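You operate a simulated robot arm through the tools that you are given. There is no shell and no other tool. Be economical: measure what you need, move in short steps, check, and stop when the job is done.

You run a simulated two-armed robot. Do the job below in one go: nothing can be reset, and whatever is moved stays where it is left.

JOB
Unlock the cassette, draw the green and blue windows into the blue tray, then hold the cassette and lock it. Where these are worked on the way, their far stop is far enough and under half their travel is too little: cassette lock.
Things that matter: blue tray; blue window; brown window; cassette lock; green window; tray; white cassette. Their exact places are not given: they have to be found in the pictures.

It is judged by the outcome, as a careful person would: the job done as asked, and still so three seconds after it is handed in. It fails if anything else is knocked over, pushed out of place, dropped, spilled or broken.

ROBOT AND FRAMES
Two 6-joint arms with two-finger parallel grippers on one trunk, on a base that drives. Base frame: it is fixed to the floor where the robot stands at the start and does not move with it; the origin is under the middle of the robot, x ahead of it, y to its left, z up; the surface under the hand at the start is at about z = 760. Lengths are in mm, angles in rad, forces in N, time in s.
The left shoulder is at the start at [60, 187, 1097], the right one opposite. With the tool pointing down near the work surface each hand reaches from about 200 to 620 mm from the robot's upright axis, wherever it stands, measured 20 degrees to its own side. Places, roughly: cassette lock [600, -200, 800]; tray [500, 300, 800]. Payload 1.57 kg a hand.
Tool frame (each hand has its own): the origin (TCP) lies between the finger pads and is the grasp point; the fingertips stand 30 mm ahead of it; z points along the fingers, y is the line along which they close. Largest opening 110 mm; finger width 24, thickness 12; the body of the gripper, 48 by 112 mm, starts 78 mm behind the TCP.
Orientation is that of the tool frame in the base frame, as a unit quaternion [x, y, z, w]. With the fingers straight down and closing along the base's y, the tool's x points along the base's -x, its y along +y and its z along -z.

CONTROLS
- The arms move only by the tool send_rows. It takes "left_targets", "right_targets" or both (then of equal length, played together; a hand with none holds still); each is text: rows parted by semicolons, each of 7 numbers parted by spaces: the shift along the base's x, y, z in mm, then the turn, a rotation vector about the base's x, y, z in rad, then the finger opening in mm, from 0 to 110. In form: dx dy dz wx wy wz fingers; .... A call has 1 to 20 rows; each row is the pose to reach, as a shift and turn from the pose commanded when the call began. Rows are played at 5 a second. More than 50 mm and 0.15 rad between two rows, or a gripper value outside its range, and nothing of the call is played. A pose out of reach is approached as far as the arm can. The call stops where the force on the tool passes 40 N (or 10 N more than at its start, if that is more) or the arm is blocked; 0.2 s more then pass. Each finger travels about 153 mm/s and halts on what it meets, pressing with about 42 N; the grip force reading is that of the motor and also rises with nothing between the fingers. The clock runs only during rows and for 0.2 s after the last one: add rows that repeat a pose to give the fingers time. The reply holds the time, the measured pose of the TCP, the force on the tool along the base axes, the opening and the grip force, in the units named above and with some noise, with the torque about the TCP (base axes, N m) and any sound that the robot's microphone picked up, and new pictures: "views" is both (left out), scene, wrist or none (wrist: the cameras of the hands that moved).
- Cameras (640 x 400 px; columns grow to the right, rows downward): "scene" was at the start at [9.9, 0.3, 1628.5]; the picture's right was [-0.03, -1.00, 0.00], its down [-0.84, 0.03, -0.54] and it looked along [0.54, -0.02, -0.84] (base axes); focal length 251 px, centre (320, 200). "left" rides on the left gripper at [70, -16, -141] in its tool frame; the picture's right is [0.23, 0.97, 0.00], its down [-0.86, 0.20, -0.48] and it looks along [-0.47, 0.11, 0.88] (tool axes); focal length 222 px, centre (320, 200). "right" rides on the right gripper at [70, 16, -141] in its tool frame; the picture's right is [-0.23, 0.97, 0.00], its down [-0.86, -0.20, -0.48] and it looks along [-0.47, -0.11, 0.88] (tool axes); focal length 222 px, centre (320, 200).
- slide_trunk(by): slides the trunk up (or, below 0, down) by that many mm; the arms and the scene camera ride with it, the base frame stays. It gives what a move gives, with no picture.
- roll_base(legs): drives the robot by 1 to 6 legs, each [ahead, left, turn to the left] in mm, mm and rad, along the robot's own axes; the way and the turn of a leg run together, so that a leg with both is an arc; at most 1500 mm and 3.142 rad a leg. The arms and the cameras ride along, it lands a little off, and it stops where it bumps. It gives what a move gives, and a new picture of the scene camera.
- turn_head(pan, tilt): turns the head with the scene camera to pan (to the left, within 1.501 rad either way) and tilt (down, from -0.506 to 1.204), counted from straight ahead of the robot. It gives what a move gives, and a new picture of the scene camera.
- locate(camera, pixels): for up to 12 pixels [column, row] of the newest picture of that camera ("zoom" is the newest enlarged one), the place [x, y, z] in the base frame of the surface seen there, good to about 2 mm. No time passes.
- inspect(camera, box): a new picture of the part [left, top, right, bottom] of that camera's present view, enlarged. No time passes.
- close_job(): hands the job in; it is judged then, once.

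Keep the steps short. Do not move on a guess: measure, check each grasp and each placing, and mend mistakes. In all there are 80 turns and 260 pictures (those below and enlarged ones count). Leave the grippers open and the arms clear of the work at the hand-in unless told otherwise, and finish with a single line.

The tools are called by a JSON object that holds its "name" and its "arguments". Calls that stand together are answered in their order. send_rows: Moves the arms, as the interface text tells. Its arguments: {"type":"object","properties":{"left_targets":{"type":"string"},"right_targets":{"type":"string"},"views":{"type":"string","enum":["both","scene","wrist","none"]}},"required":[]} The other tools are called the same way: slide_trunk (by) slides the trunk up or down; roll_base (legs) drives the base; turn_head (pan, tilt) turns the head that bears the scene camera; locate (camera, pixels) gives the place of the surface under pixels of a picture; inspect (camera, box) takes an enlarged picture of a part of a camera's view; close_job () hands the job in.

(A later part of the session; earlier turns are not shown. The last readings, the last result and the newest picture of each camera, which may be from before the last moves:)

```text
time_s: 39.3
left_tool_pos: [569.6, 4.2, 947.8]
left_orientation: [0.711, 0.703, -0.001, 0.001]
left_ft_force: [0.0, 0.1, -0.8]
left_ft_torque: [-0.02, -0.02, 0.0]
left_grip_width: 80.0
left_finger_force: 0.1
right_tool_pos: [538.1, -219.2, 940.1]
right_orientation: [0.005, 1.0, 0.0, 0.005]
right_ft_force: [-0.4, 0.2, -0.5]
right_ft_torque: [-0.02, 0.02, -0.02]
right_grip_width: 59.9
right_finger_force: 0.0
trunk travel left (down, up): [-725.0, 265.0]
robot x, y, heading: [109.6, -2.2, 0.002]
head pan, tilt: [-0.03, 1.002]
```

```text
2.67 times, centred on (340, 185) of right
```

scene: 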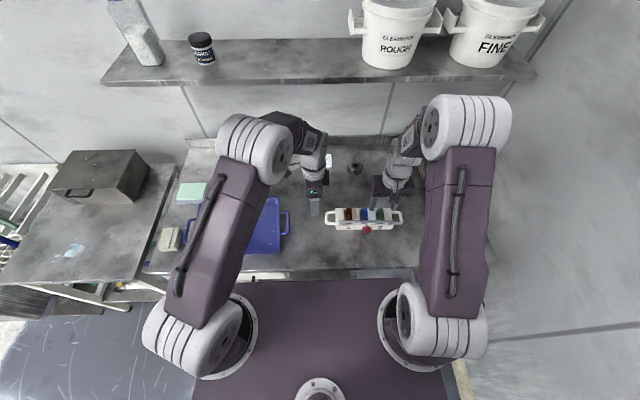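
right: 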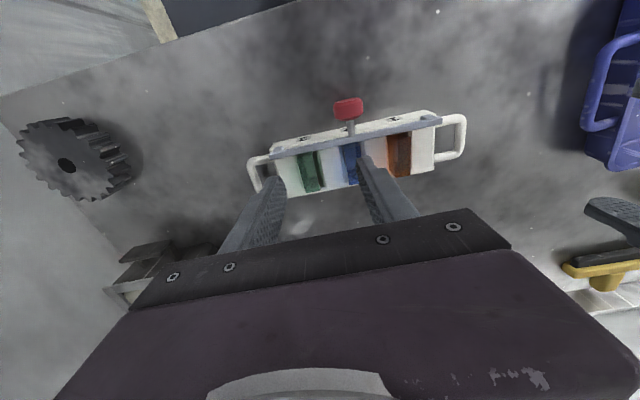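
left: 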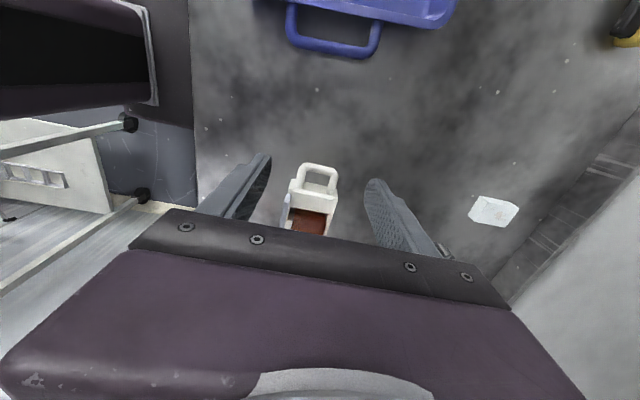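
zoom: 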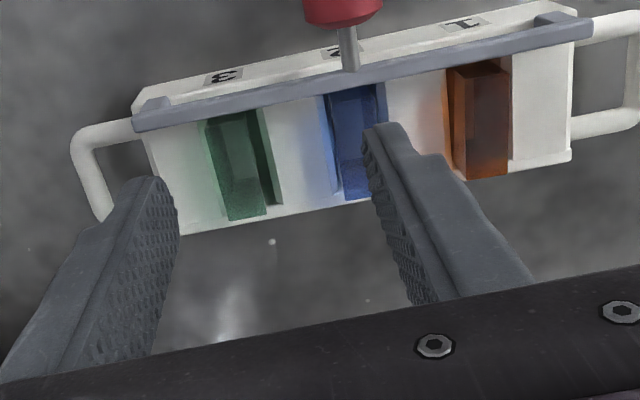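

{"name": "locate", "arguments": {"camera": "zoom", "pixels": [[235, 130], [225, 170], [245, 160], [240, 200], [265, 208], [258, 160], [218, 150], [270, 180], [228, 215], [350, 110], [345, 180], [370, 110]]}}

{"name": "locate", "arguments": {"camera": "scene", "pixels": [[381, 210], [381, 214], [380, 219], [383.5, 213], [379, 213], [365, 210], [365, 214], [365, 219], [367.5, 213], [362, 213], [336, 222], [392, 224]]}}

{"name": "inspect", "arguments": {"camera": "right", "box": [270, 120, 366, 200]}}

```text
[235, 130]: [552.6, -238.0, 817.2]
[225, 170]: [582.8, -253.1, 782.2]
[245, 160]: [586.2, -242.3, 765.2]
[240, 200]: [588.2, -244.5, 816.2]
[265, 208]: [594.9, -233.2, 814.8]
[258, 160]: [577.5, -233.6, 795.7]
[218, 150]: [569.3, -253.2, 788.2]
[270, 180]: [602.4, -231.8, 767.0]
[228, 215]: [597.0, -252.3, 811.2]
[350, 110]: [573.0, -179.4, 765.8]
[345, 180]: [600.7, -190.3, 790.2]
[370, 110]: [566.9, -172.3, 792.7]
```

```text
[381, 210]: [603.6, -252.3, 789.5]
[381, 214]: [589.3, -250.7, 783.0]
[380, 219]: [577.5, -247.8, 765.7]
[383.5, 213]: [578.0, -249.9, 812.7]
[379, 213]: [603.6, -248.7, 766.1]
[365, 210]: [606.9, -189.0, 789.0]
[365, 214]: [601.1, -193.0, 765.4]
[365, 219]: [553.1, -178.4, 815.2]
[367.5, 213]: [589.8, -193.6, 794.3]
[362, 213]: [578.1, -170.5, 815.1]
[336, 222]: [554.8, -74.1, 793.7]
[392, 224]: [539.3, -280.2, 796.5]
```

```text
5.00 times, centred on (318, 160) of right
```

zoom: 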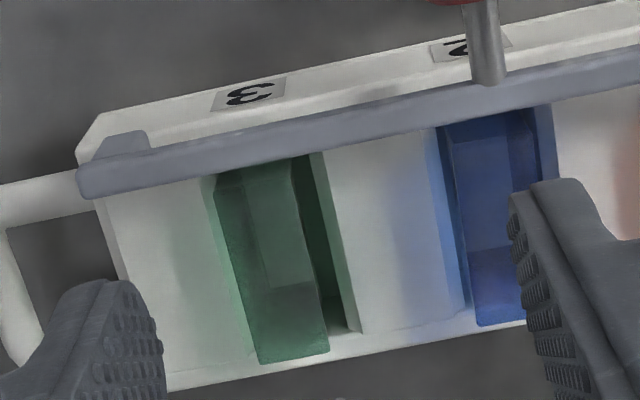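

The green window spans y≈−253…−232, x≈552–600, top z≈816. I bring the right hand over it with 50 mm opening to check alignment.

{"name": "send_rows", "arguments": {"right_targets": "20 -12 -20 0 0 0 50; 40 -23 -60 0 0 0 50; 40 -23 -60 0 0 0 50", "views": "wrist"}}

{"name": "inspect", "arguments": {"camera": "right", "box": [230, 100, 390, 200]}}

{"name": "inspect", "arguments": {"camera": "scene", "box": [340, 190, 412, 235]}}

```text
time_s: 40.1
left_tool_pos: [570.8, 2.4, 947.4]
left_orientation: [0.711, 0.703, 0.0, 0.002]
left_ft_force: [0.0, 0.0, -0.3]
left_ft_torque: [-0.01, -0.01, -0.02]
left_grip_width: 79.9
left_finger_force: 0.0
right_tool_pos: [579.9, -243.1, 880.4]
right_orientation: [0.005, 1.0, 0.0, 0.005]
right_ft_force: [0.0, 1.2, -0.9]
right_ft_torque: [-0.01, 0.0, -0.01]
right_grip_width: 49.9
right_finger_force: 0.0
trunk travel left (down, up): [-725.0, 265.0]
robot x, y, heading: [114.6, -0.4, 0.0]
head pan, tilt: [-0.03, 1.002]
```

right: 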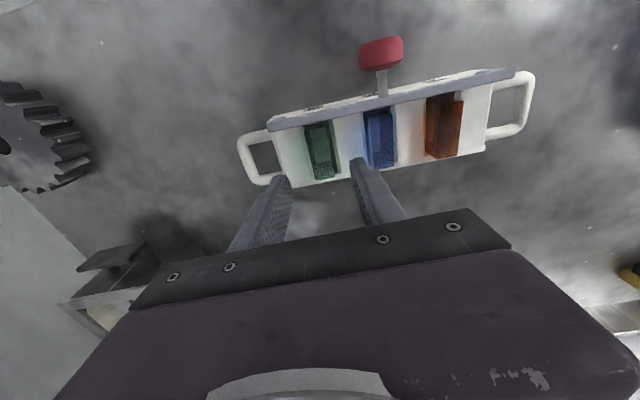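

```text
4.00 times, centred on (310, 150) of right
```

zoom: 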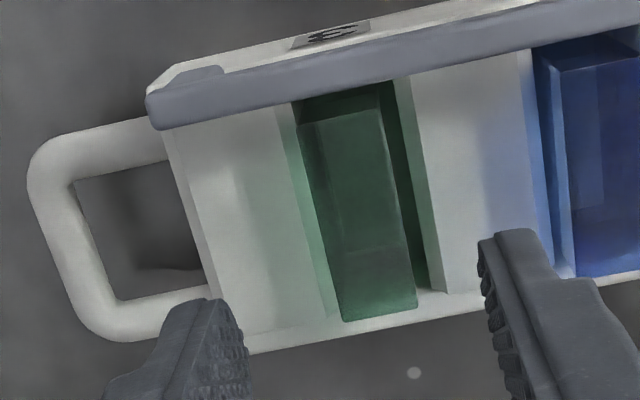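

```text
8.89 times, centred on (376, 212) of scene
```

zoom: 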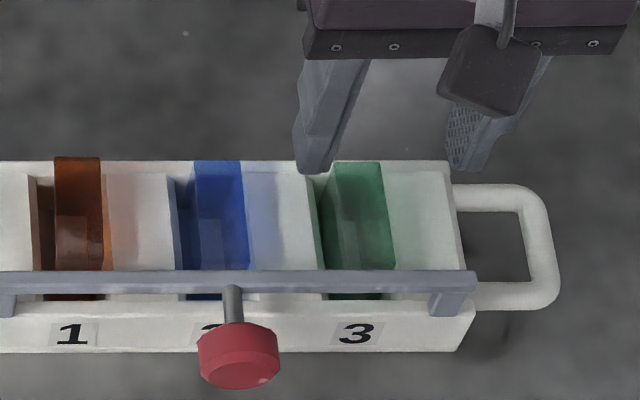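

{"name": "locate", "arguments": {"camera": "zoom", "pixels": [[345, 170], [372, 170], [350, 240], [385, 240], [338, 200], [390, 255], [365, 220], [210, 170], [238, 170], [212, 240], [245, 250], [228, 215]]}}

{"name": "locate", "arguments": {"camera": "right", "pixels": [[308, 133], [324, 128], [318, 178], [332, 176], [318, 160], [325, 150], [372, 118], [388, 115], [377, 160], [390, 155], [380, 140]]}}

```text
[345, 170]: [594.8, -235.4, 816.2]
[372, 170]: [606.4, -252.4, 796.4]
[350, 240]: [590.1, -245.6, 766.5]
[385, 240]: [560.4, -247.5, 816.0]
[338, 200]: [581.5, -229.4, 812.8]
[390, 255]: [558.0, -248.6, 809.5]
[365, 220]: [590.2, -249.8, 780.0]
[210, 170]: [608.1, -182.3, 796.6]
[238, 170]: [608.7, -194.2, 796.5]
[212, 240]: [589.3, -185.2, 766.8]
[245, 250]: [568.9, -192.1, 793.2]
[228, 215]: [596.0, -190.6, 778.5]
```

```text
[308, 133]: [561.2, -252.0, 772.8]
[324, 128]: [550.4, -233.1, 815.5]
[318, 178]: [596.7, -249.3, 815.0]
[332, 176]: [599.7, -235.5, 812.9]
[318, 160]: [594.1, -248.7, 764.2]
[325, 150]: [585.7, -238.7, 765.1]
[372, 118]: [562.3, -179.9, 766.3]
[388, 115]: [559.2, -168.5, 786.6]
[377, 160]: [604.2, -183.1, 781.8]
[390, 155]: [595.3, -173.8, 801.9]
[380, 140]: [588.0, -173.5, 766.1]
```

Windows are centred near y=−120, −180, −240 (green block y −250…−230, x 550–600). I go down to z≈828 at (577,-240) and close on green.

{"name": "send_rows", "arguments": {"right_targets": "-3 2.5 -25 0 0 0 50; -3 2.5 -52 0 0 0 50; -3 2.5 -52 0 0 0 30; -3 2.5 -52 0 0 0 18; -3 2.5 -52 0 0 0 12; -3 2.5 -52 0 0 0 12", "views": "wrist"}}

{"name": "inspect", "arguments": {"camera": "scene", "box": [340, 190, 412, 235]}}

```text
time_s: 41.5
left_tool_pos: [571.9, 1.7, 945.3]
left_orientation: [0.71, 0.704, 0.0, 0.002]
left_ft_force: [0.0, -0.3, 1.1]
left_ft_torque: [0.01, 0.01, 0.0]
left_grip_width: 79.8
left_finger_force: 0.0
right_tool_pos: [577.5, -240.7, 827.9]
right_orientation: [0.005, 1.0, -0.001, 0.005]
right_ft_force: [1.0, 0.9, 0.4]
right_ft_torque: [0.03, -0.03, -0.01]
right_grip_width: 19.4
right_finger_force: 33.2
trunk travel left (down, up): [-725.0, 265.0]
robot x, y, heading: [113.6, 1.6, -0.003]
head pan, tilt: [-0.03, 1.002]
```

right: 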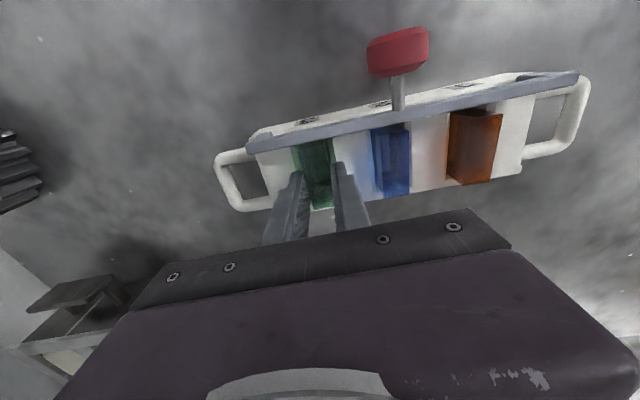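

```text
8.89 times, centred on (376, 212) of scene
```

zoom: 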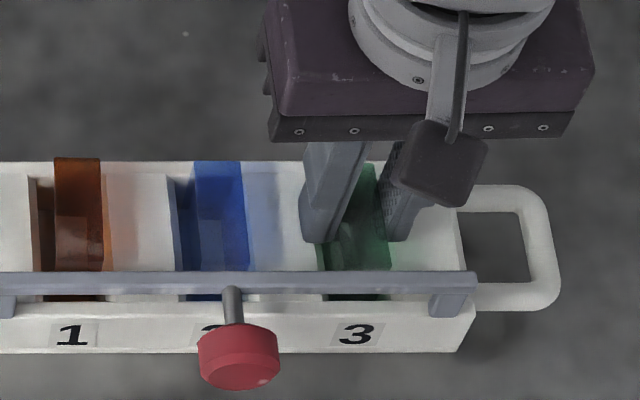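

Green is held (19.4 mm, 33 N). I lift gently: 10 mm, then up to 60 mm, then check.

{"name": "send_rows", "arguments": {"right_targets": "0 0 5 0 0 0 12; 0 0 10 0 0 0 12; 0 0 18 0 0 0 12; 0 0 28 0 0 0 12; 0 0 40 0 0 0 12; 0 0 55 0 0 0 12; 0 0 70 0 0 0 12; 0 0 85 0 0 0 12; 0 0 85 0 0 0 12", "views": "both"}}

{"name": "inspect", "arguments": {"camera": "scene", "box": [316, 180, 412, 240]}}

```text
time_s: 43.5
left_tool_pos: [571.3, 1.4, 946.3]
left_orientation: [0.71, 0.705, 0.0, 0.002]
left_ft_force: [0.7, 0.7, 0.2]
left_ft_torque: [0.01, -0.01, -0.03]
left_grip_width: 80.1
left_finger_force: 0.1
right_tool_pos: [580.3, -240.4, 912.3]
right_orientation: [0.006, 1.0, 0.0, 0.005]
right_ft_force: [0.9, -0.6, -0.2]
right_ft_torque: [0.02, 0.02, -0.04]
right_grip_width: 19.3
right_finger_force: 33.5
trunk travel left (down, up): [-725.0, 265.0]
robot x, y, heading: [112.1, -1.0, 0.001]
head pan, tilt: [-0.03, 1.002]
```

scene: 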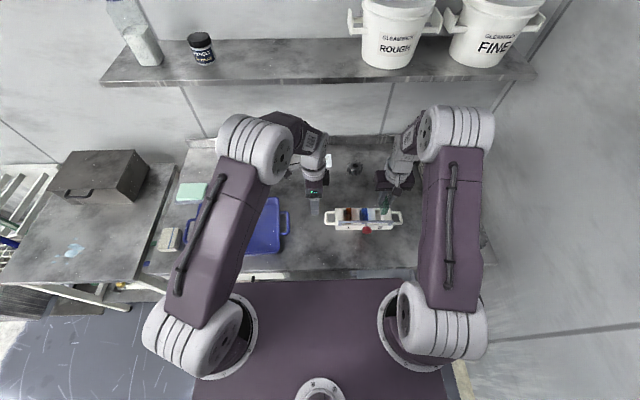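
right: 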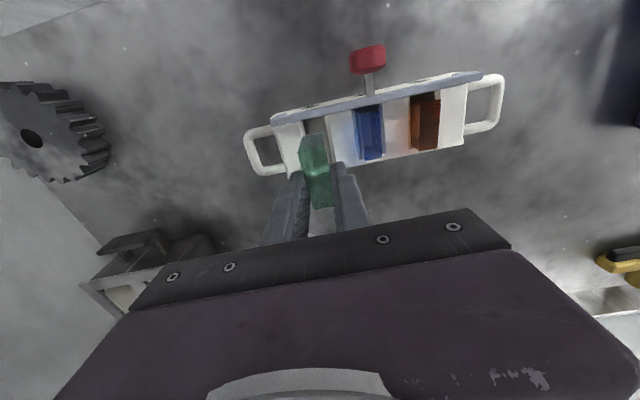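

```text
6.67 times, centred on (364, 210) of scene
```

zoom: 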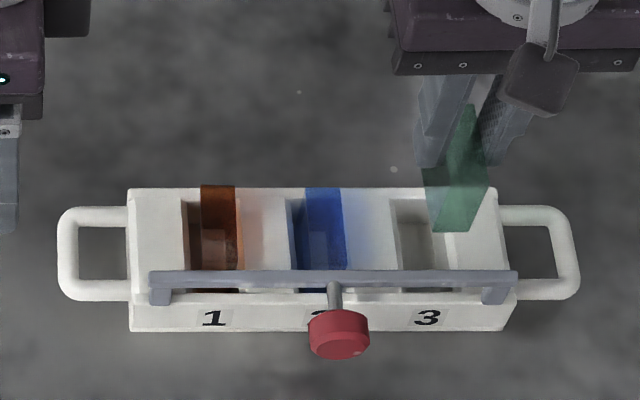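

Green is drawn cleanly and the cassette stayed. I raise both hands, then roll the base back a little and left so the right hand ends up over the tray.

{"name": "send_rows", "arguments": {"right_targets": "0 0 25 0 0 0 12; 0 0 50 0 0 0 12; 0 0 80 0 0 0 12; 0 0 80 0 0 0 12", "left_targets": "-30 10 30 0 0 0 80; -60 20 60 0 0 0 80; -90 30 90 0 0 0 80; -120 40 110 0 0 0 80", "views": "none"}}

{"name": "roll_base", "arguments": {"legs": [[-70, 0, 0], [0, 230, 0]]}}

```text
time_s: 44.5
left_tool_pos: [452.0, 42.3, 1057.7]
left_orientation: [0.711, 0.703, 0.001, 0.003]
left_ft_force: [-0.1, 0.9, -0.1]
left_ft_torque: [0.0, -0.04, 0.0]
left_grip_width: 79.5
left_finger_force: 0.0
right_tool_pos: [576.5, -239.5, 993.8]
right_orientation: [0.005, 1.0, -0.001, 0.006]
right_ft_force: [0.4, -0.1, -0.7]
right_ft_torque: [-0.03, -0.04, 0.0]
right_grip_width: 19.2
right_finger_force: 33.1
trunk travel left (down, up): [-725.0, 265.0]
robot x, y, heading: [111.1, -0.0, -0.003]
head pan, tilt: [-0.03, 1.002]
```

```text
time_s: 46.9
left_tool_pos: [383.0, 275.3, 1056.3]
left_orientation: [0.711, 0.703, 0.0, 0.002]
left_ft_force: [-0.6, -0.3, -0.1]
left_ft_torque: [-0.03, -0.01, 0.0]
left_grip_width: 80.0
left_finger_force: 0.1
right_tool_pos: [506.9, -7.4, 992.0]
right_orientation: [0.005, 1.0, 0.001, 0.006]
right_ft_force: [0.0, -0.3, -0.9]
right_ft_torque: [0.03, 0.02, 0.0]
right_grip_width: 19.3
right_finger_force: 33.3
trunk travel left (down, up): [-725.0, 265.0]
robot x, y, heading: [36.8, 234.3, -0.005]
head pan, tilt: [-0.03, 1.002]
```

scene: 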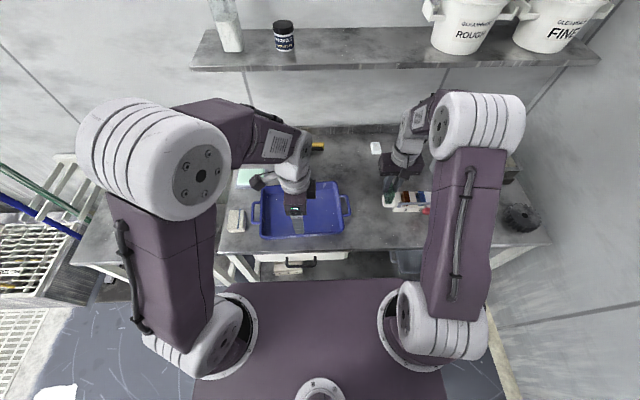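

The tray is clear in view; I locate its corners, floor and rim.

{"name": "locate", "arguments": {"camera": "scene", "pixels": [[259, 192], [335, 183], [343, 230], [262, 237], [270, 215], [325, 205], [325, 220], [345, 205], [256, 212], [300, 225], [236, 220], [270, 195]]}}

{"name": "inspect", "arguments": {"camera": "scene", "box": [220, 150, 380, 250]}}

```text
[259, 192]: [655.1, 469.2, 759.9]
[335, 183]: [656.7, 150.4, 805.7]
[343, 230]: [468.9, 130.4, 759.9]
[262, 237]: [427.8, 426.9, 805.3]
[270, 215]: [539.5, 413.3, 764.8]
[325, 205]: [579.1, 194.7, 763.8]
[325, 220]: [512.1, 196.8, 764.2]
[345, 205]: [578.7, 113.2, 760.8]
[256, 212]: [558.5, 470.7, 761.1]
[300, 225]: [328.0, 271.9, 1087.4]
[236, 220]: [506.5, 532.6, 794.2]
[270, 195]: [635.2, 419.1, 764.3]
```

```text
4.00 times, centred on (300, 200) of scene
```

zoom: 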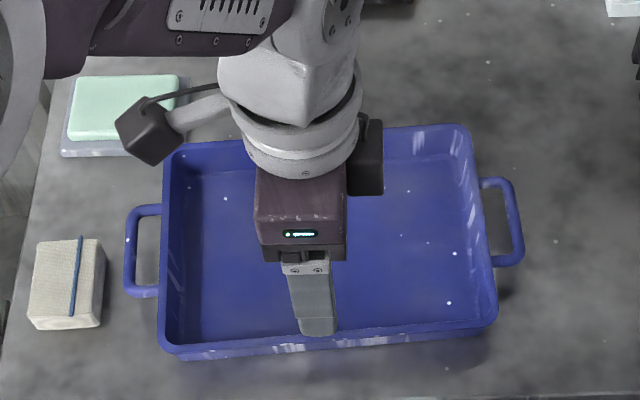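

Tray: x 425–660, y 150–445, floor z≈764, rim 806. The left hand moves aside to the left; the right carries green to (520,215).

{"name": "send_rows", "arguments": {"left_targets": "0 40 10 0 0 0 80; 0 80 20 0 0 0 80; 0 120 20 0 0 0 80; 0 150 20 0 0 0 80; 0 150 20 0 0 0 80; 0 150 20 0 0 0 80; 0 150 20 0 0 0 80", "right_targets": "0 0 0 0 0 0 12; 5 40 0 0 0 0 12; 8 85 0 0 0 0 12; 10 130 0 0 0 0 12; 13 175 0 0 0 0 12; 15 222 0 0 0 0 12; 15 222 0 0 0 0 12", "views": "scene"}}

```text
time_s: 48.5
left_tool_pos: [383.3, 424.8, 1076.5]
left_orientation: [0.711, 0.704, 0.0, 0.003]
left_ft_force: [-0.6, 0.3, 0.1]
left_ft_torque: [0.03, -0.01, -0.01]
left_grip_width: 79.9
left_finger_force: 0.1
right_tool_pos: [526.1, 214.8, 993.4]
right_orientation: [0.005, 1.0, 0.001, 0.004]
right_ft_force: [0.9, 0.2, -0.9]
right_ft_torque: [0.01, -0.01, 0.01]
right_grip_width: 19.1
right_finger_force: 33.3
trunk travel left (down, up): [-725.0, 265.0]
robot x, y, heading: [44.0, 233.6, -0.003]
head pan, tilt: [-0.03, 1.002]
```

scene: 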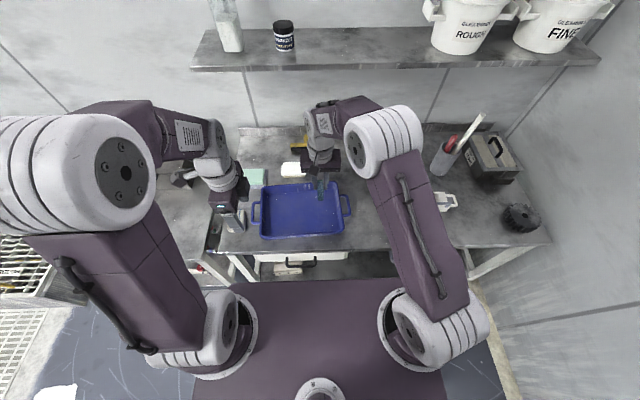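

Over the tray. I lower to TCP z≈835 in steps.

{"name": "send_rows", "arguments": {"right_targets": "0 0 -40 0 0 0 12; 0 0 -80 0 0 0 12; 0 0 -115 0 0 0 12; 0 0 -145 0 0 0 12; 0 0 -157 0 0 0 12; 0 0 -157 0 0 0 12", "views": "wrist"}}

{"name": "inspect", "arguments": {"camera": "scene", "box": [240, 160, 368, 240]}}

```text
time_s: 49.9
left_tool_pos: [382.7, 425.5, 1076.8]
left_orientation: [0.711, 0.703, 0.0, 0.002]
left_ft_force: [-0.3, 0.0, -0.1]
left_ft_torque: [-0.02, -0.03, 0.02]
left_grip_width: 79.9
left_finger_force: 0.0
right_tool_pos: [522.9, 217.7, 834.7]
right_orientation: [0.005, 1.0, 0.0, 0.006]
right_ft_force: [-0.8, 0.7, -0.5]
right_ft_torque: [0.01, 0.04, 0.01]
right_grip_width: 19.2
right_finger_force: 33.4
trunk travel left (down, up): [-725.0, 265.0]
robot x, y, heading: [45.8, 234.9, -0.002]
head pan, tilt: [-0.03, 1.002]
```

right: 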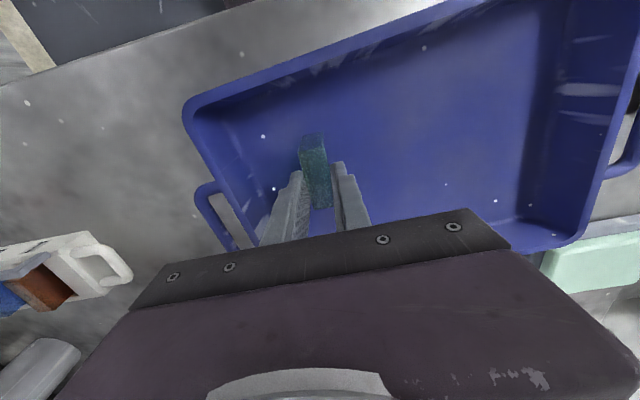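

```text
5.00 times, centred on (304, 200) of scene
```

zoom: 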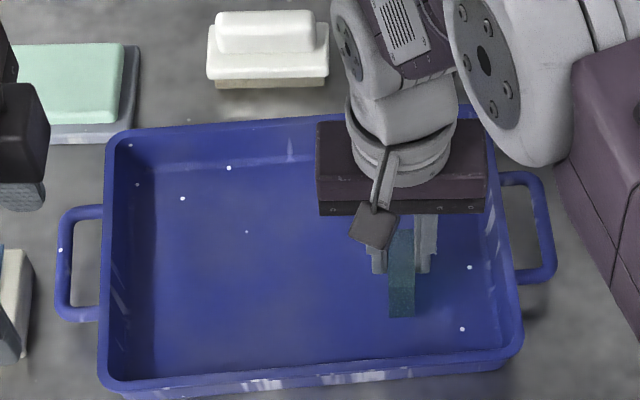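

Inside the tray with ~6 mm to go. I lower until slight contact and then open.

{"name": "send_rows", "arguments": {"right_targets": "0 0 -3 0 0 0 12; 0 0 -6 0 0 0 12; 0 0 -7.5 0 0 0 12; 0 0 -7.5 0 0 0 12", "views": "none"}}

```text
time_s: 50.9
left_tool_pos: [383.0, 425.1, 1077.6]
left_orientation: [0.71, 0.704, 0.0, 0.002]
left_ft_force: [0.4, -0.1, -0.3]
left_ft_torque: [0.02, -0.01, 0.01]
left_grip_width: 80.0
left_finger_force: 0.1
right_tool_pos: [522.1, 216.6, 827.2]
right_orientation: [0.005, 1.0, 0.0, 0.005]
right_ft_force: [0.0, -0.1, -0.8]
right_ft_torque: [0.03, -0.01, -0.02]
right_grip_width: 19.2
right_finger_force: 33.3
trunk travel left (down, up): [-725.0, 265.0]
robot x, y, heading: [46.0, 233.6, -0.006]
head pan, tilt: [-0.03, 1.002]
```

{"name": "send_rows", "arguments": {"right_targets": "0 0 -1.5 0 0 0 12; 0 0 -3 0 0 0 12; 0 0 -4.5 0 0 0 12; 0 0 -4.5 0 0 0 12", "views": "none"}}

{"name": "inspect", "arguments": {"camera": "right", "box": [240, 110, 400, 210]}}

```text
time_s: 51.9
left_tool_pos: [380.4, 425.1, 1077.5]
left_orientation: [0.711, 0.703, 0.001, 0.003]
left_ft_force: [-0.1, 0.1, 0.0]
left_ft_torque: [-0.02, 0.01, 0.01]
left_grip_width: 80.0
left_finger_force: 0.1
right_tool_pos: [522.7, 215.7, 824.8]
right_orientation: [0.005, 1.0, 0.002, 0.008]
right_ft_force: [1.6, -1.3, 23.9]
right_ft_torque: [-0.09, -0.03, 0.03]
right_grip_width: 19.4
right_finger_force: 33.0
trunk travel left (down, up): [-725.0, 265.0]
robot x, y, heading: [42.2, 237.1, 0.004]
head pan, tilt: [-0.03, 1.002]
```

```text
4.00 times, centred on (320, 160) of right
```

zoom: 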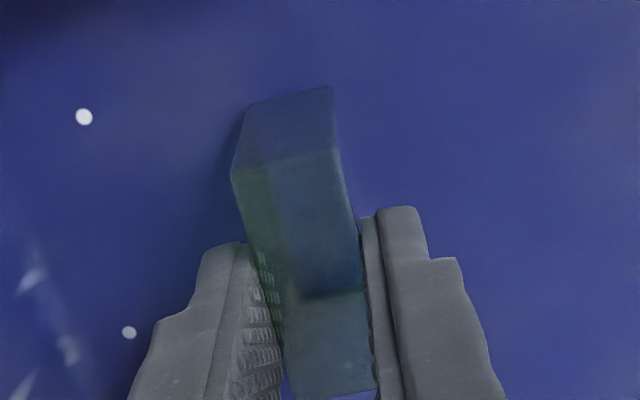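

It's resting on the floor (24 N). I open and lift straight up.

{"name": "send_rows", "arguments": {"right_targets": "0 0 2 0 0 0 20; 0 0 2 0 0 0 32; 0 0 2 0 0 0 44; 0 0 40 0 0 0 48; 0 0 85 0 0 0 50; 0 0 130 0 0 0 50; 0 0 165 0 0 0 50", "views": "both"}}

{"name": "inspect", "arguments": {"camera": "scene", "box": [240, 160, 368, 240]}}

```text
time_s: 53.5
left_tool_pos: [381.1, 426.1, 1077.1]
left_orientation: [0.711, 0.703, 0.0, 0.002]
left_ft_force: [0.2, 0.4, -0.1]
left_ft_torque: [0.0, 0.01, -0.03]
left_grip_width: 80.1
left_finger_force: 0.0
right_tool_pos: [519.0, 217.4, 988.2]
right_orientation: [0.006, 1.0, 0.0, 0.006]
right_ft_force: [-0.6, 0.0, -0.3]
right_ft_torque: [-0.02, -0.02, 0.02]
right_grip_width: 49.8
right_finger_force: 0.1
trunk travel left (down, up): [-725.0, 265.0]
robot x, y, heading: [40.8, 231.8, -0.003]
head pan, tilt: [-0.03, 1.002]
```

scene: 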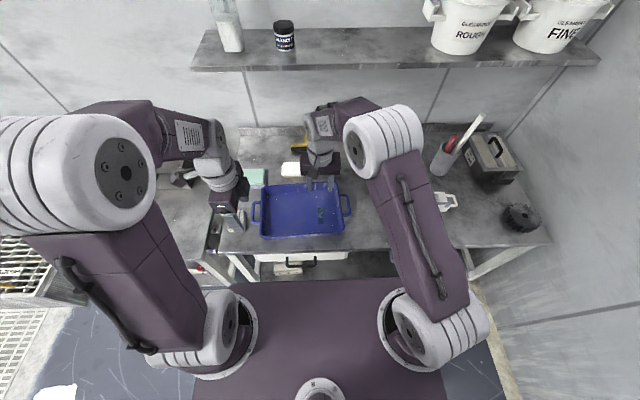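
right: 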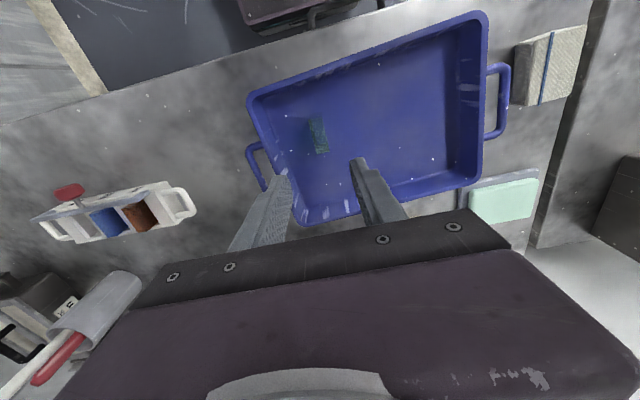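

```text
5.00 times, centred on (304, 200) of scene
```

zoom: 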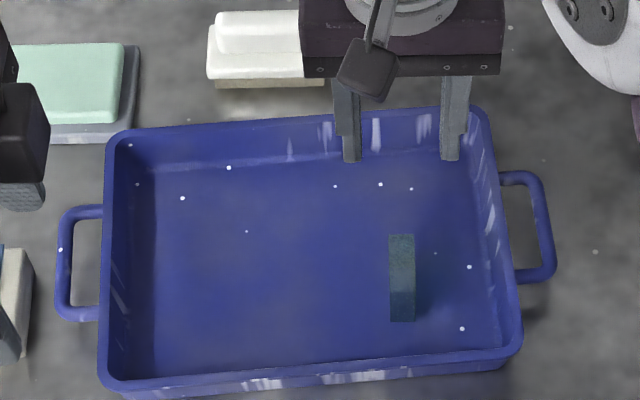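

Green stands in the tray. I bring the right arm back and roll the base back to the cassette.

{"name": "send_rows", "arguments": {"right_targets": "0 -45 0 0 0 0 50; 0 -90 0 0 0 0 50; 0 -135 0 0 0 0 50; 0 -170 0 0 0 0 50; 0 -170 0 0 0 0 50", "views": "none"}}

{"name": "roll_base", "arguments": {"legs": [[0, -232, 0], [70, 0, 0]]}}

{"name": "inspect", "arguments": {"camera": "right", "box": [200, 60, 440, 210]}}

{"name": "inspect", "arguments": {"camera": "scene", "box": [300, 180, 412, 250]}}

```text
time_s: 54.7
left_tool_pos: [382.5, 425.5, 1076.4]
left_orientation: [0.71, 0.704, 0.0, 0.002]
left_ft_force: [0.2, 0.8, 0.3]
left_ft_torque: [-0.02, -0.03, 0.05]
left_grip_width: 79.8
left_finger_force: 0.0
right_tool_pos: [519.6, 48.5, 988.3]
right_orientation: [0.006, 1.0, 0.0, 0.006]
right_ft_force: [0.4, 0.4, 0.7]
right_ft_torque: [-0.02, 0.04, 0.02]
right_grip_width: 49.9
right_finger_force: 0.0
trunk travel left (down, up): [-725.0, 265.0]
robot x, y, heading: [44.2, 235.5, 0.001]
head pan, tilt: [-0.03, 1.002]
```

```text
time_s: 57.1
left_tool_pos: [452.1, 185.8, 1077.8]
left_orientation: [0.713, 0.701, 0.001, 0.003]
left_ft_force: [0.1, -0.1, 0.7]
left_ft_torque: [-0.01, 0.0, 0.01]
left_grip_width: 79.9
left_finger_force: 0.1
right_tool_pos: [587.1, -193.9, 990.6]
right_orientation: [0.008, 1.0, 0.0, 0.007]
right_ft_force: [-0.2, 0.0, -0.5]
right_ft_torque: [0.01, 0.05, -0.01]
right_grip_width: 50.3
right_finger_force: 0.0
trunk travel left (down, up): [-725.0, 265.0]
robot x, y, heading: [111.8, -6.5, -0.008]
head pan, tilt: [-0.03, 1.002]
```

scene: 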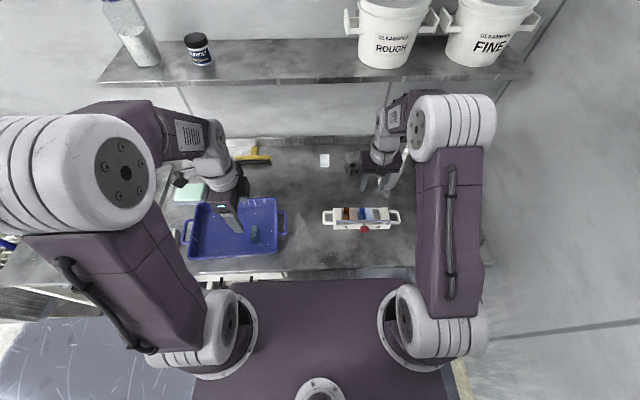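

```text
2.67 times, centred on (320, 135) of right
```

zoom: 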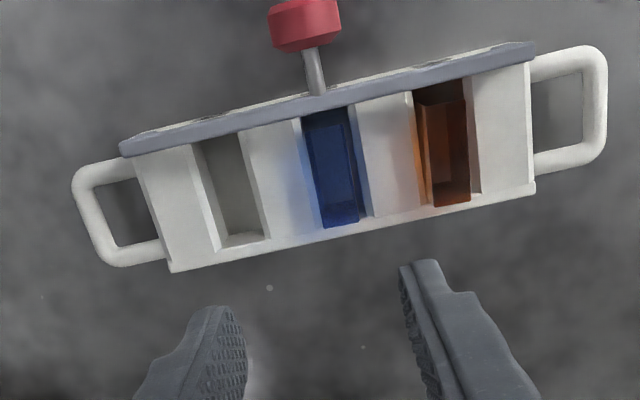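

```text
5.71 times, centred on (356, 215) of scene
```

zoom: 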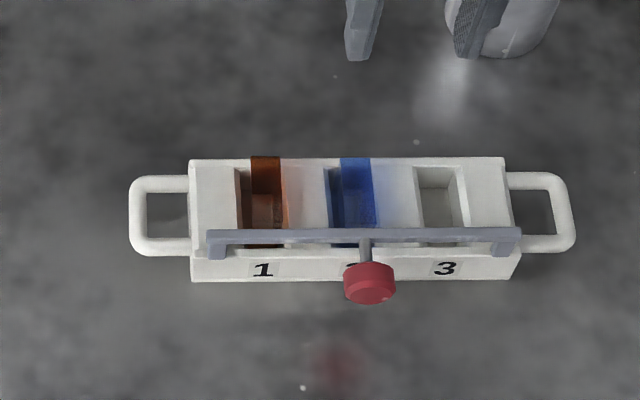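

{"name": "locate", "arguments": {"camera": "zoom", "pixels": [[347, 163], [367, 163], [374, 215], [372, 190], [345, 180], [333, 200], [374, 235], [262, 165], [282, 210]]}}

{"name": "locate", "arguments": {"camera": "right", "pixels": [[316, 103], [330, 103], [321, 143], [334, 140], [325, 120], [319, 125], [331, 122], [335, 142]]}}

```text
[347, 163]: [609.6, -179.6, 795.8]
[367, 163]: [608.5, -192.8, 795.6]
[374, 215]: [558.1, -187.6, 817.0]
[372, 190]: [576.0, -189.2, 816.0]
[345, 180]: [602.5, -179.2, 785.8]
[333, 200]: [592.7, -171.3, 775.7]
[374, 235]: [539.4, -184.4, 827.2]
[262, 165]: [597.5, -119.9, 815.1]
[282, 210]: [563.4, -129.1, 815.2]
```

```text
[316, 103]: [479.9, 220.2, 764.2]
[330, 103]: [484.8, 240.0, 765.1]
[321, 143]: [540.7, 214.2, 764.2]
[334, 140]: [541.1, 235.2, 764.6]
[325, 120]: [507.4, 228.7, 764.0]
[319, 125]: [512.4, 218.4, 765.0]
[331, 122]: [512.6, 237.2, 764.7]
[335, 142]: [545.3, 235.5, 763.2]
```

Blue spans y≈−189…−170, centre (577,-180). Same grasp as for green.

{"name": "send_rows", "arguments": {"right_targets": "-5 7 -40 0 0 0 50; -10 14 -80 0 0 0 50; -10 14 -120 0 0 0 50; -10 14 -145 0 0 0 50; -10 14 -162 0 0 0 50; -10 14 -162 0 0 0 30; -10 14 -162 0 0 0 18; -10 14 -162 0 0 0 12; -10 14 -162 0 0 0 12", "views": "wrist"}}

{"name": "inspect", "arguments": {"camera": "scene", "box": [300, 180, 412, 250]}}

```text
time_s: 59.1
left_tool_pos: [453.8, 185.5, 1077.5]
left_orientation: [0.714, 0.7, 0.001, 0.002]
left_ft_force: [-0.5, 0.2, 0.0]
left_ft_torque: [0.03, -0.03, 0.03]
left_grip_width: 80.0
left_finger_force: 0.2
right_tool_pos: [580.9, -176.9, 826.2]
right_orientation: [0.008, 1.0, 0.0, 0.005]
right_ft_force: [0.3, -1.7, 2.8]
right_ft_torque: [-0.1, -0.08, 0.01]
right_grip_width: 19.2
right_finger_force: 33.7
trunk travel left (down, up): [-725.0, 265.0]
robot x, y, heading: [115.4, -2.2, -0.002]
head pan, tilt: [-0.03, 1.002]
```

right: 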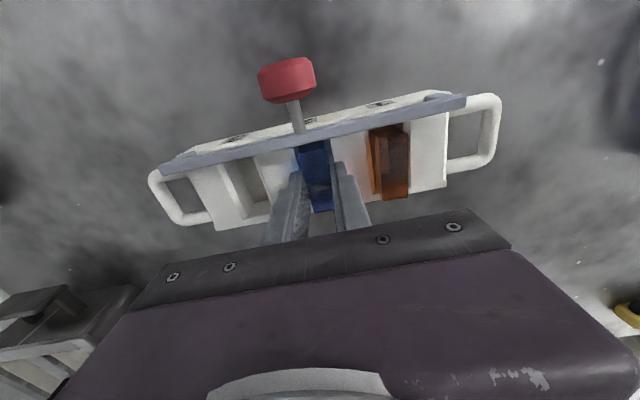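

```text
5.71 times, centred on (356, 215) of scene
```

zoom: 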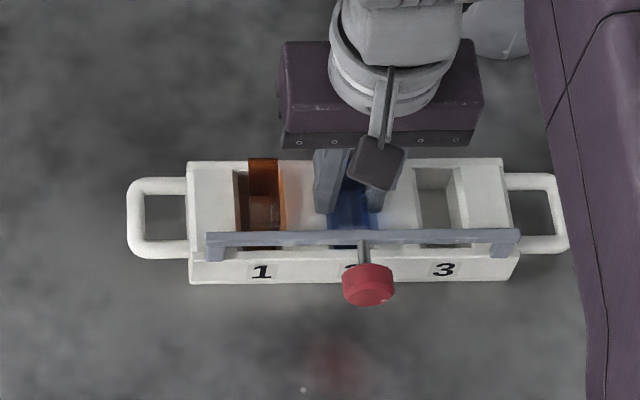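

Blue is gripped (19.2 mm). I draw it straight up to travel height.

{"name": "send_rows", "arguments": {"right_targets": "0 0 5 0 0 0 12; 0 0 10 0 0 0 12; 0 0 18 0 0 0 12; 0 0 28 0 0 0 12; 0 0 40 0 0 0 12; 0 0 55 0 0 0 12; 0 0 75 0 0 0 12; 0 0 105 0 0 0 12; 0 0 140 0 0 0 12; 0 0 165 0 0 0 12; 0 0 165 0 0 0 12", "views": "scene"}}

{"name": "inspect", "arguments": {"camera": "scene", "box": [300, 160, 428, 240]}}

```text
time_s: 61.5
left_tool_pos: [454.4, 186.3, 1076.7]
left_orientation: [0.713, 0.701, 0.0, 0.002]
left_ft_force: [0.0, -1.0, 0.1]
left_ft_torque: [0.0, -0.01, 0.02]
left_grip_width: 79.8
left_finger_force: 0.0
right_tool_pos: [577.5, -179.9, 992.4]
right_orientation: [0.009, 1.0, 0.0, 0.004]
right_ft_force: [-0.3, -0.1, -1.6]
right_ft_torque: [-0.03, 0.0, 0.01]
right_grip_width: 19.2
right_finger_force: 33.0
trunk travel left (down, up): [-725.0, 265.0]
robot x, y, heading: [113.7, -4.0, -0.008]
head pan, tilt: [-0.03, 1.002]
```

scene: 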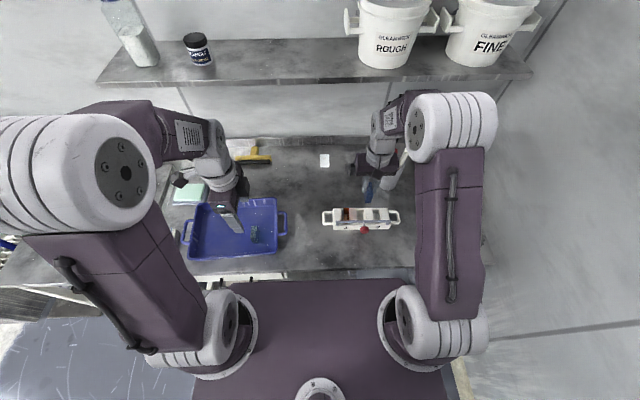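

```text
5.00 times, centred on (364, 200) of scene
```

zoom: 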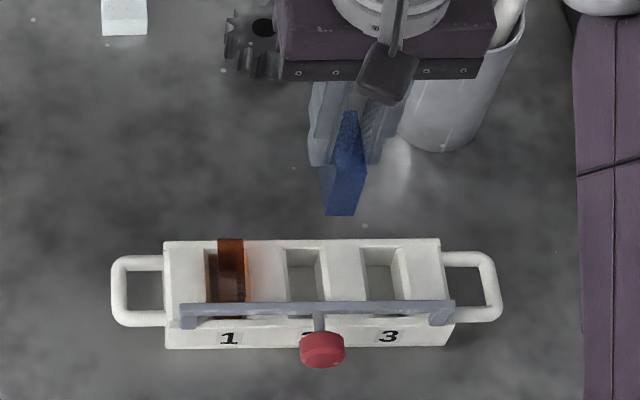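

Blue is out, brown stays. I roll back/left and then move the arm over the tray, next to green.

{"name": "roll_base", "arguments": {"legs": [[-60, 0, 0], [0, 290, 0]]}}

{"name": "send_rows", "arguments": {"right_targets": "0 40 0 0 0 0 12; 0 80 0 0 0 0 12; 0 125 0 0 0 0 12; 0 170 0 0 0 0 12; 0 170 0 0 0 0 12", "views": "both"}}

```text
time_s: 64.0
left_tool_pos: [395.0, 473.4, 1077.5]
left_orientation: [0.714, 0.7, 0.0, 0.002]
left_ft_force: [-0.3, 0.0, -0.4]
left_ft_torque: [0.04, 0.01, -0.01]
left_grip_width: 79.9
left_finger_force: 0.0
right_tool_pos: [517.3, 108.4, 992.6]
right_orientation: [0.01, 1.0, 0.001, 0.005]
right_ft_force: [-1.1, -0.1, -1.2]
right_ft_torque: [0.03, -0.01, -0.01]
right_grip_width: 19.3
right_finger_force: 33.0
trunk travel left (down, up): [-725.0, 265.0]
robot x, y, heading: [57.8, 285.3, -0.01]
head pan, tilt: [-0.03, 1.002]
```

scene: 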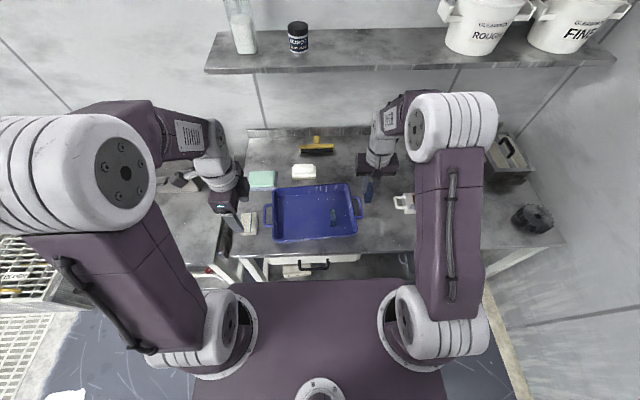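

```text
time_s: 65.2
left_tool_pos: [396.6, 474.3, 1077.1]
left_orientation: [0.714, 0.7, -0.001, 0.002]
left_ft_force: [-0.1, -0.1, 0.8]
left_ft_torque: [-0.01, 0.03, 0.02]
left_grip_width: 79.9
left_finger_force: 0.0
right_tool_pos: [516.1, 278.8, 993.4]
right_orientation: [0.009, 1.0, -0.001, 0.004]
right_ft_force: [-0.2, -0.3, -0.7]
right_ft_torque: [0.0, -0.01, 0.0]
right_grip_width: 19.3
right_finger_force: 33.1
trunk travel left (down, up): [-725.0, 265.0]
robot x, y, heading: [53.1, 289.1, -0.008]
head pan, tilt: [-0.03, 1.002]
```

scene: 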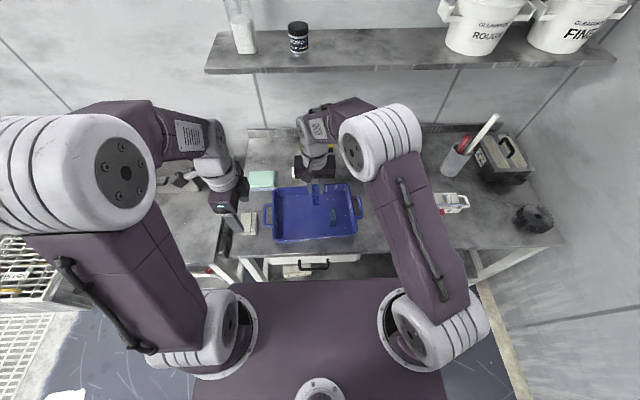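
right: 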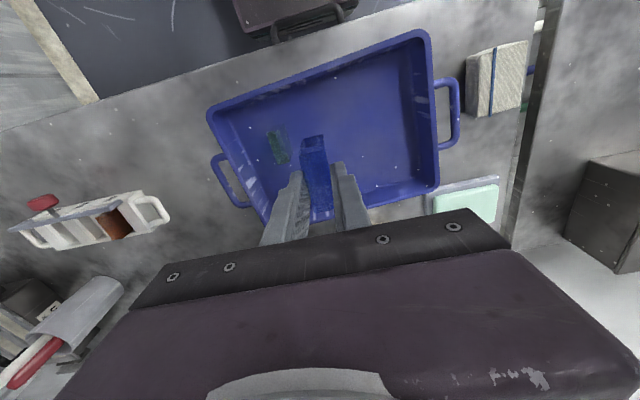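

I lower blue at y≈294, clear of green (y 217–237).

{"name": "send_rows", "arguments": {"right_targets": "3 15 -40 0 0 0 12; 3 15 -80 0 0 0 12; 3 15 -120 0 0 0 12; 3 15 -150 0 0 0 12; 3 15 -163 0 0 0 12; 3 15 -166 0 0 0 12; 3 15 -168.5 0 0 0 12; 3 15 -170 0 0 0 12; 3 15 -170 0 0 0 12", "views": "wrist"}}

```text
time_s: 67.2
left_tool_pos: [395.2, 473.4, 1077.4]
left_orientation: [0.713, 0.701, 0.0, 0.003]
left_ft_force: [-0.2, -0.6, 0.3]
left_ft_torque: [-0.02, -0.02, -0.03]
left_grip_width: 80.1
left_finger_force: 0.1
right_tool_pos: [520.6, 294.6, 823.4]
right_orientation: [0.01, 1.0, 0.001, 0.007]
right_ft_force: [2.8, -2.4, 23.1]
right_ft_torque: [-0.1, 0.15, -0.01]
right_grip_width: 19.2
right_finger_force: 33.2
trunk travel left (down, up): [-725.0, 265.0]
robot x, y, heading: [56.1, 288.8, -0.013]
head pan, tilt: [-0.03, 1.002]
```

right: 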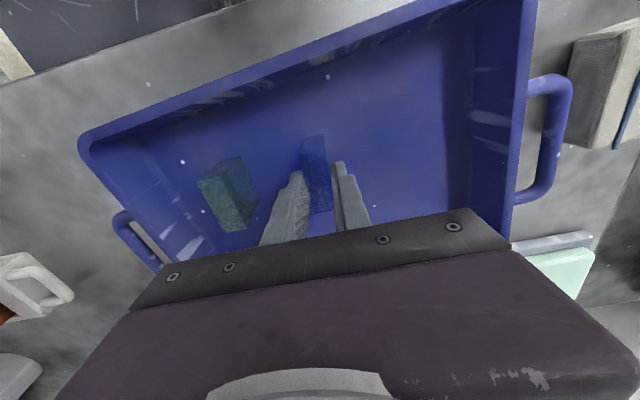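

Blue rests on the tray floor (23 N). I open and lift.

{"name": "send_rows", "arguments": {"right_targets": "0 0 2 0 0 0 20; 0 0 2 0 0 0 32; 0 0 2 0 0 0 42; 0 0 40 0 0 0 48; 0 0 85 0 0 0 50; 0 0 130 0 0 0 50; 0 0 165 0 0 0 50; 0 -45 165 0 0 0 50; 0 -90 165 0 0 0 50; 0 -135 165 0 0 0 50; 0 -185 165 0 0 0 50; 0 -185 165 0 0 0 50", "views": "scene"}}

{"name": "inspect", "arguments": {"camera": "scene", "box": [250, 165, 378, 245]}}

```text
time_s: 69.8
left_tool_pos: [396.6, 475.3, 1076.6]
left_orientation: [0.714, 0.7, -0.001, 0.002]
left_ft_force: [0.0, 0.8, 0.3]
left_ft_torque: [0.02, 0.0, 0.02]
left_grip_width: 80.0
left_finger_force: 0.2
right_tool_pos: [520.1, 110.3, 985.0]
right_orientation: [0.009, 1.0, 0.0, 0.004]
right_ft_force: [0.3, -0.3, -0.5]
right_ft_torque: [-0.02, -0.02, -0.01]
right_grip_width: 50.0
right_finger_force: 0.0
trunk travel left (down, up): [-725.0, 265.0]
robot x, y, heading: [53.4, 286.0, -0.012]
head pan, tilt: [-0.03, 1.002]
```

scene: 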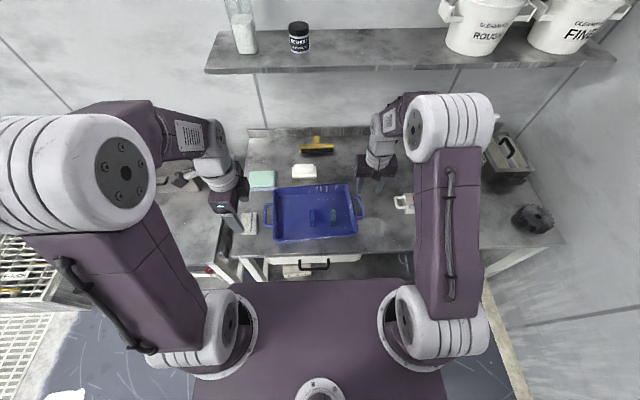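

```text
5.00 times, centred on (314, 205) of scene
```

zoom: 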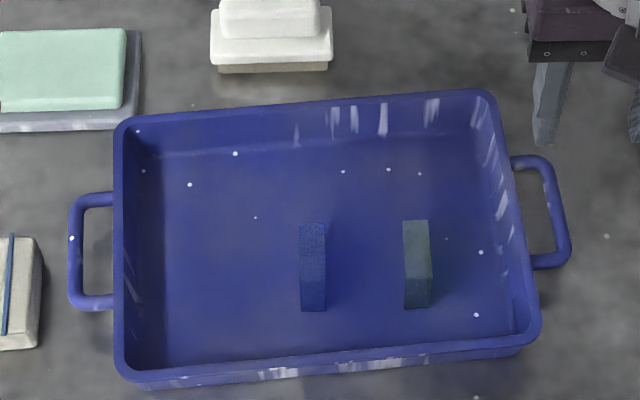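

Both windows stand in the tray. I roll back to the cassette for locking.

{"name": "roll_base", "arguments": {"legs": [[0, -288, 0.01], [60, 0, 0]]}}

{"name": "inspect", "arguments": {"camera": "scene", "box": [300, 180, 412, 250]}}

```text
time_s: 72.4
left_tool_pos: [448.3, 191.9, 1077.8]
left_orientation: [0.712, 0.702, 0.0, 0.004]
left_ft_force: [-0.2, -0.4, -0.2]
left_ft_torque: [-0.02, -0.02, 0.02]
left_grip_width: 80.2
left_finger_force: 0.1
right_tool_pos: [575.2, -172.2, 986.8]
right_orientation: [0.007, 1.0, 0.0, 0.006]
right_ft_force: [0.7, -0.1, 0.8]
right_ft_torque: [0.01, -0.02, 0.0]
right_grip_width: 50.1
right_finger_force: 0.1
trunk travel left (down, up): [-725.0, 265.0]
robot x, y, heading: [110.3, 0.2, -0.003]
head pan, tilt: [-0.03, 1.002]
```

scene: 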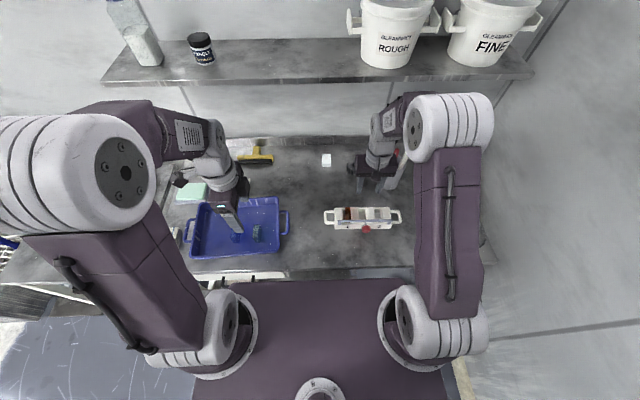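

```text
5.71 times, centred on (356, 215) of scene
```

zoom: 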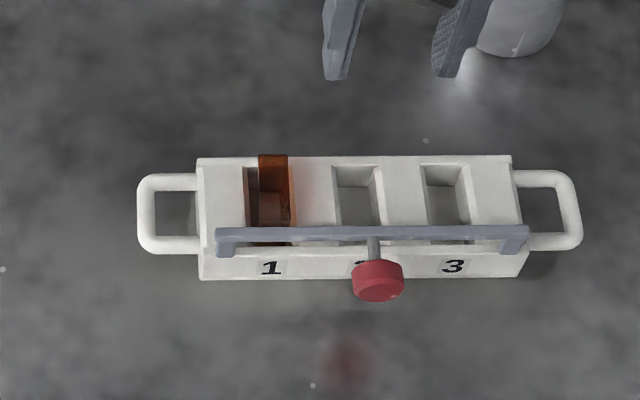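

{"name": "locate", "arguments": {"camera": "zoom", "pixels": [[225, 230], [520, 230], [205, 251], [515, 251], [205, 270], [515, 270], [205, 160], [505, 158], [377, 270], [377, 290], [377, 245], [142, 210]]}}

```text
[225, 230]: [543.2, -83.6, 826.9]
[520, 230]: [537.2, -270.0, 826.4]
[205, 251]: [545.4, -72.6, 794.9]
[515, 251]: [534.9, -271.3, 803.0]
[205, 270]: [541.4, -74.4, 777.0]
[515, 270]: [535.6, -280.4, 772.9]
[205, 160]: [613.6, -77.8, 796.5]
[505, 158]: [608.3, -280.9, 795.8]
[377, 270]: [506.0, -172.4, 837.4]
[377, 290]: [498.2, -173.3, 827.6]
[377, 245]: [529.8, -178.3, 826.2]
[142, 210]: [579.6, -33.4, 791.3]
```

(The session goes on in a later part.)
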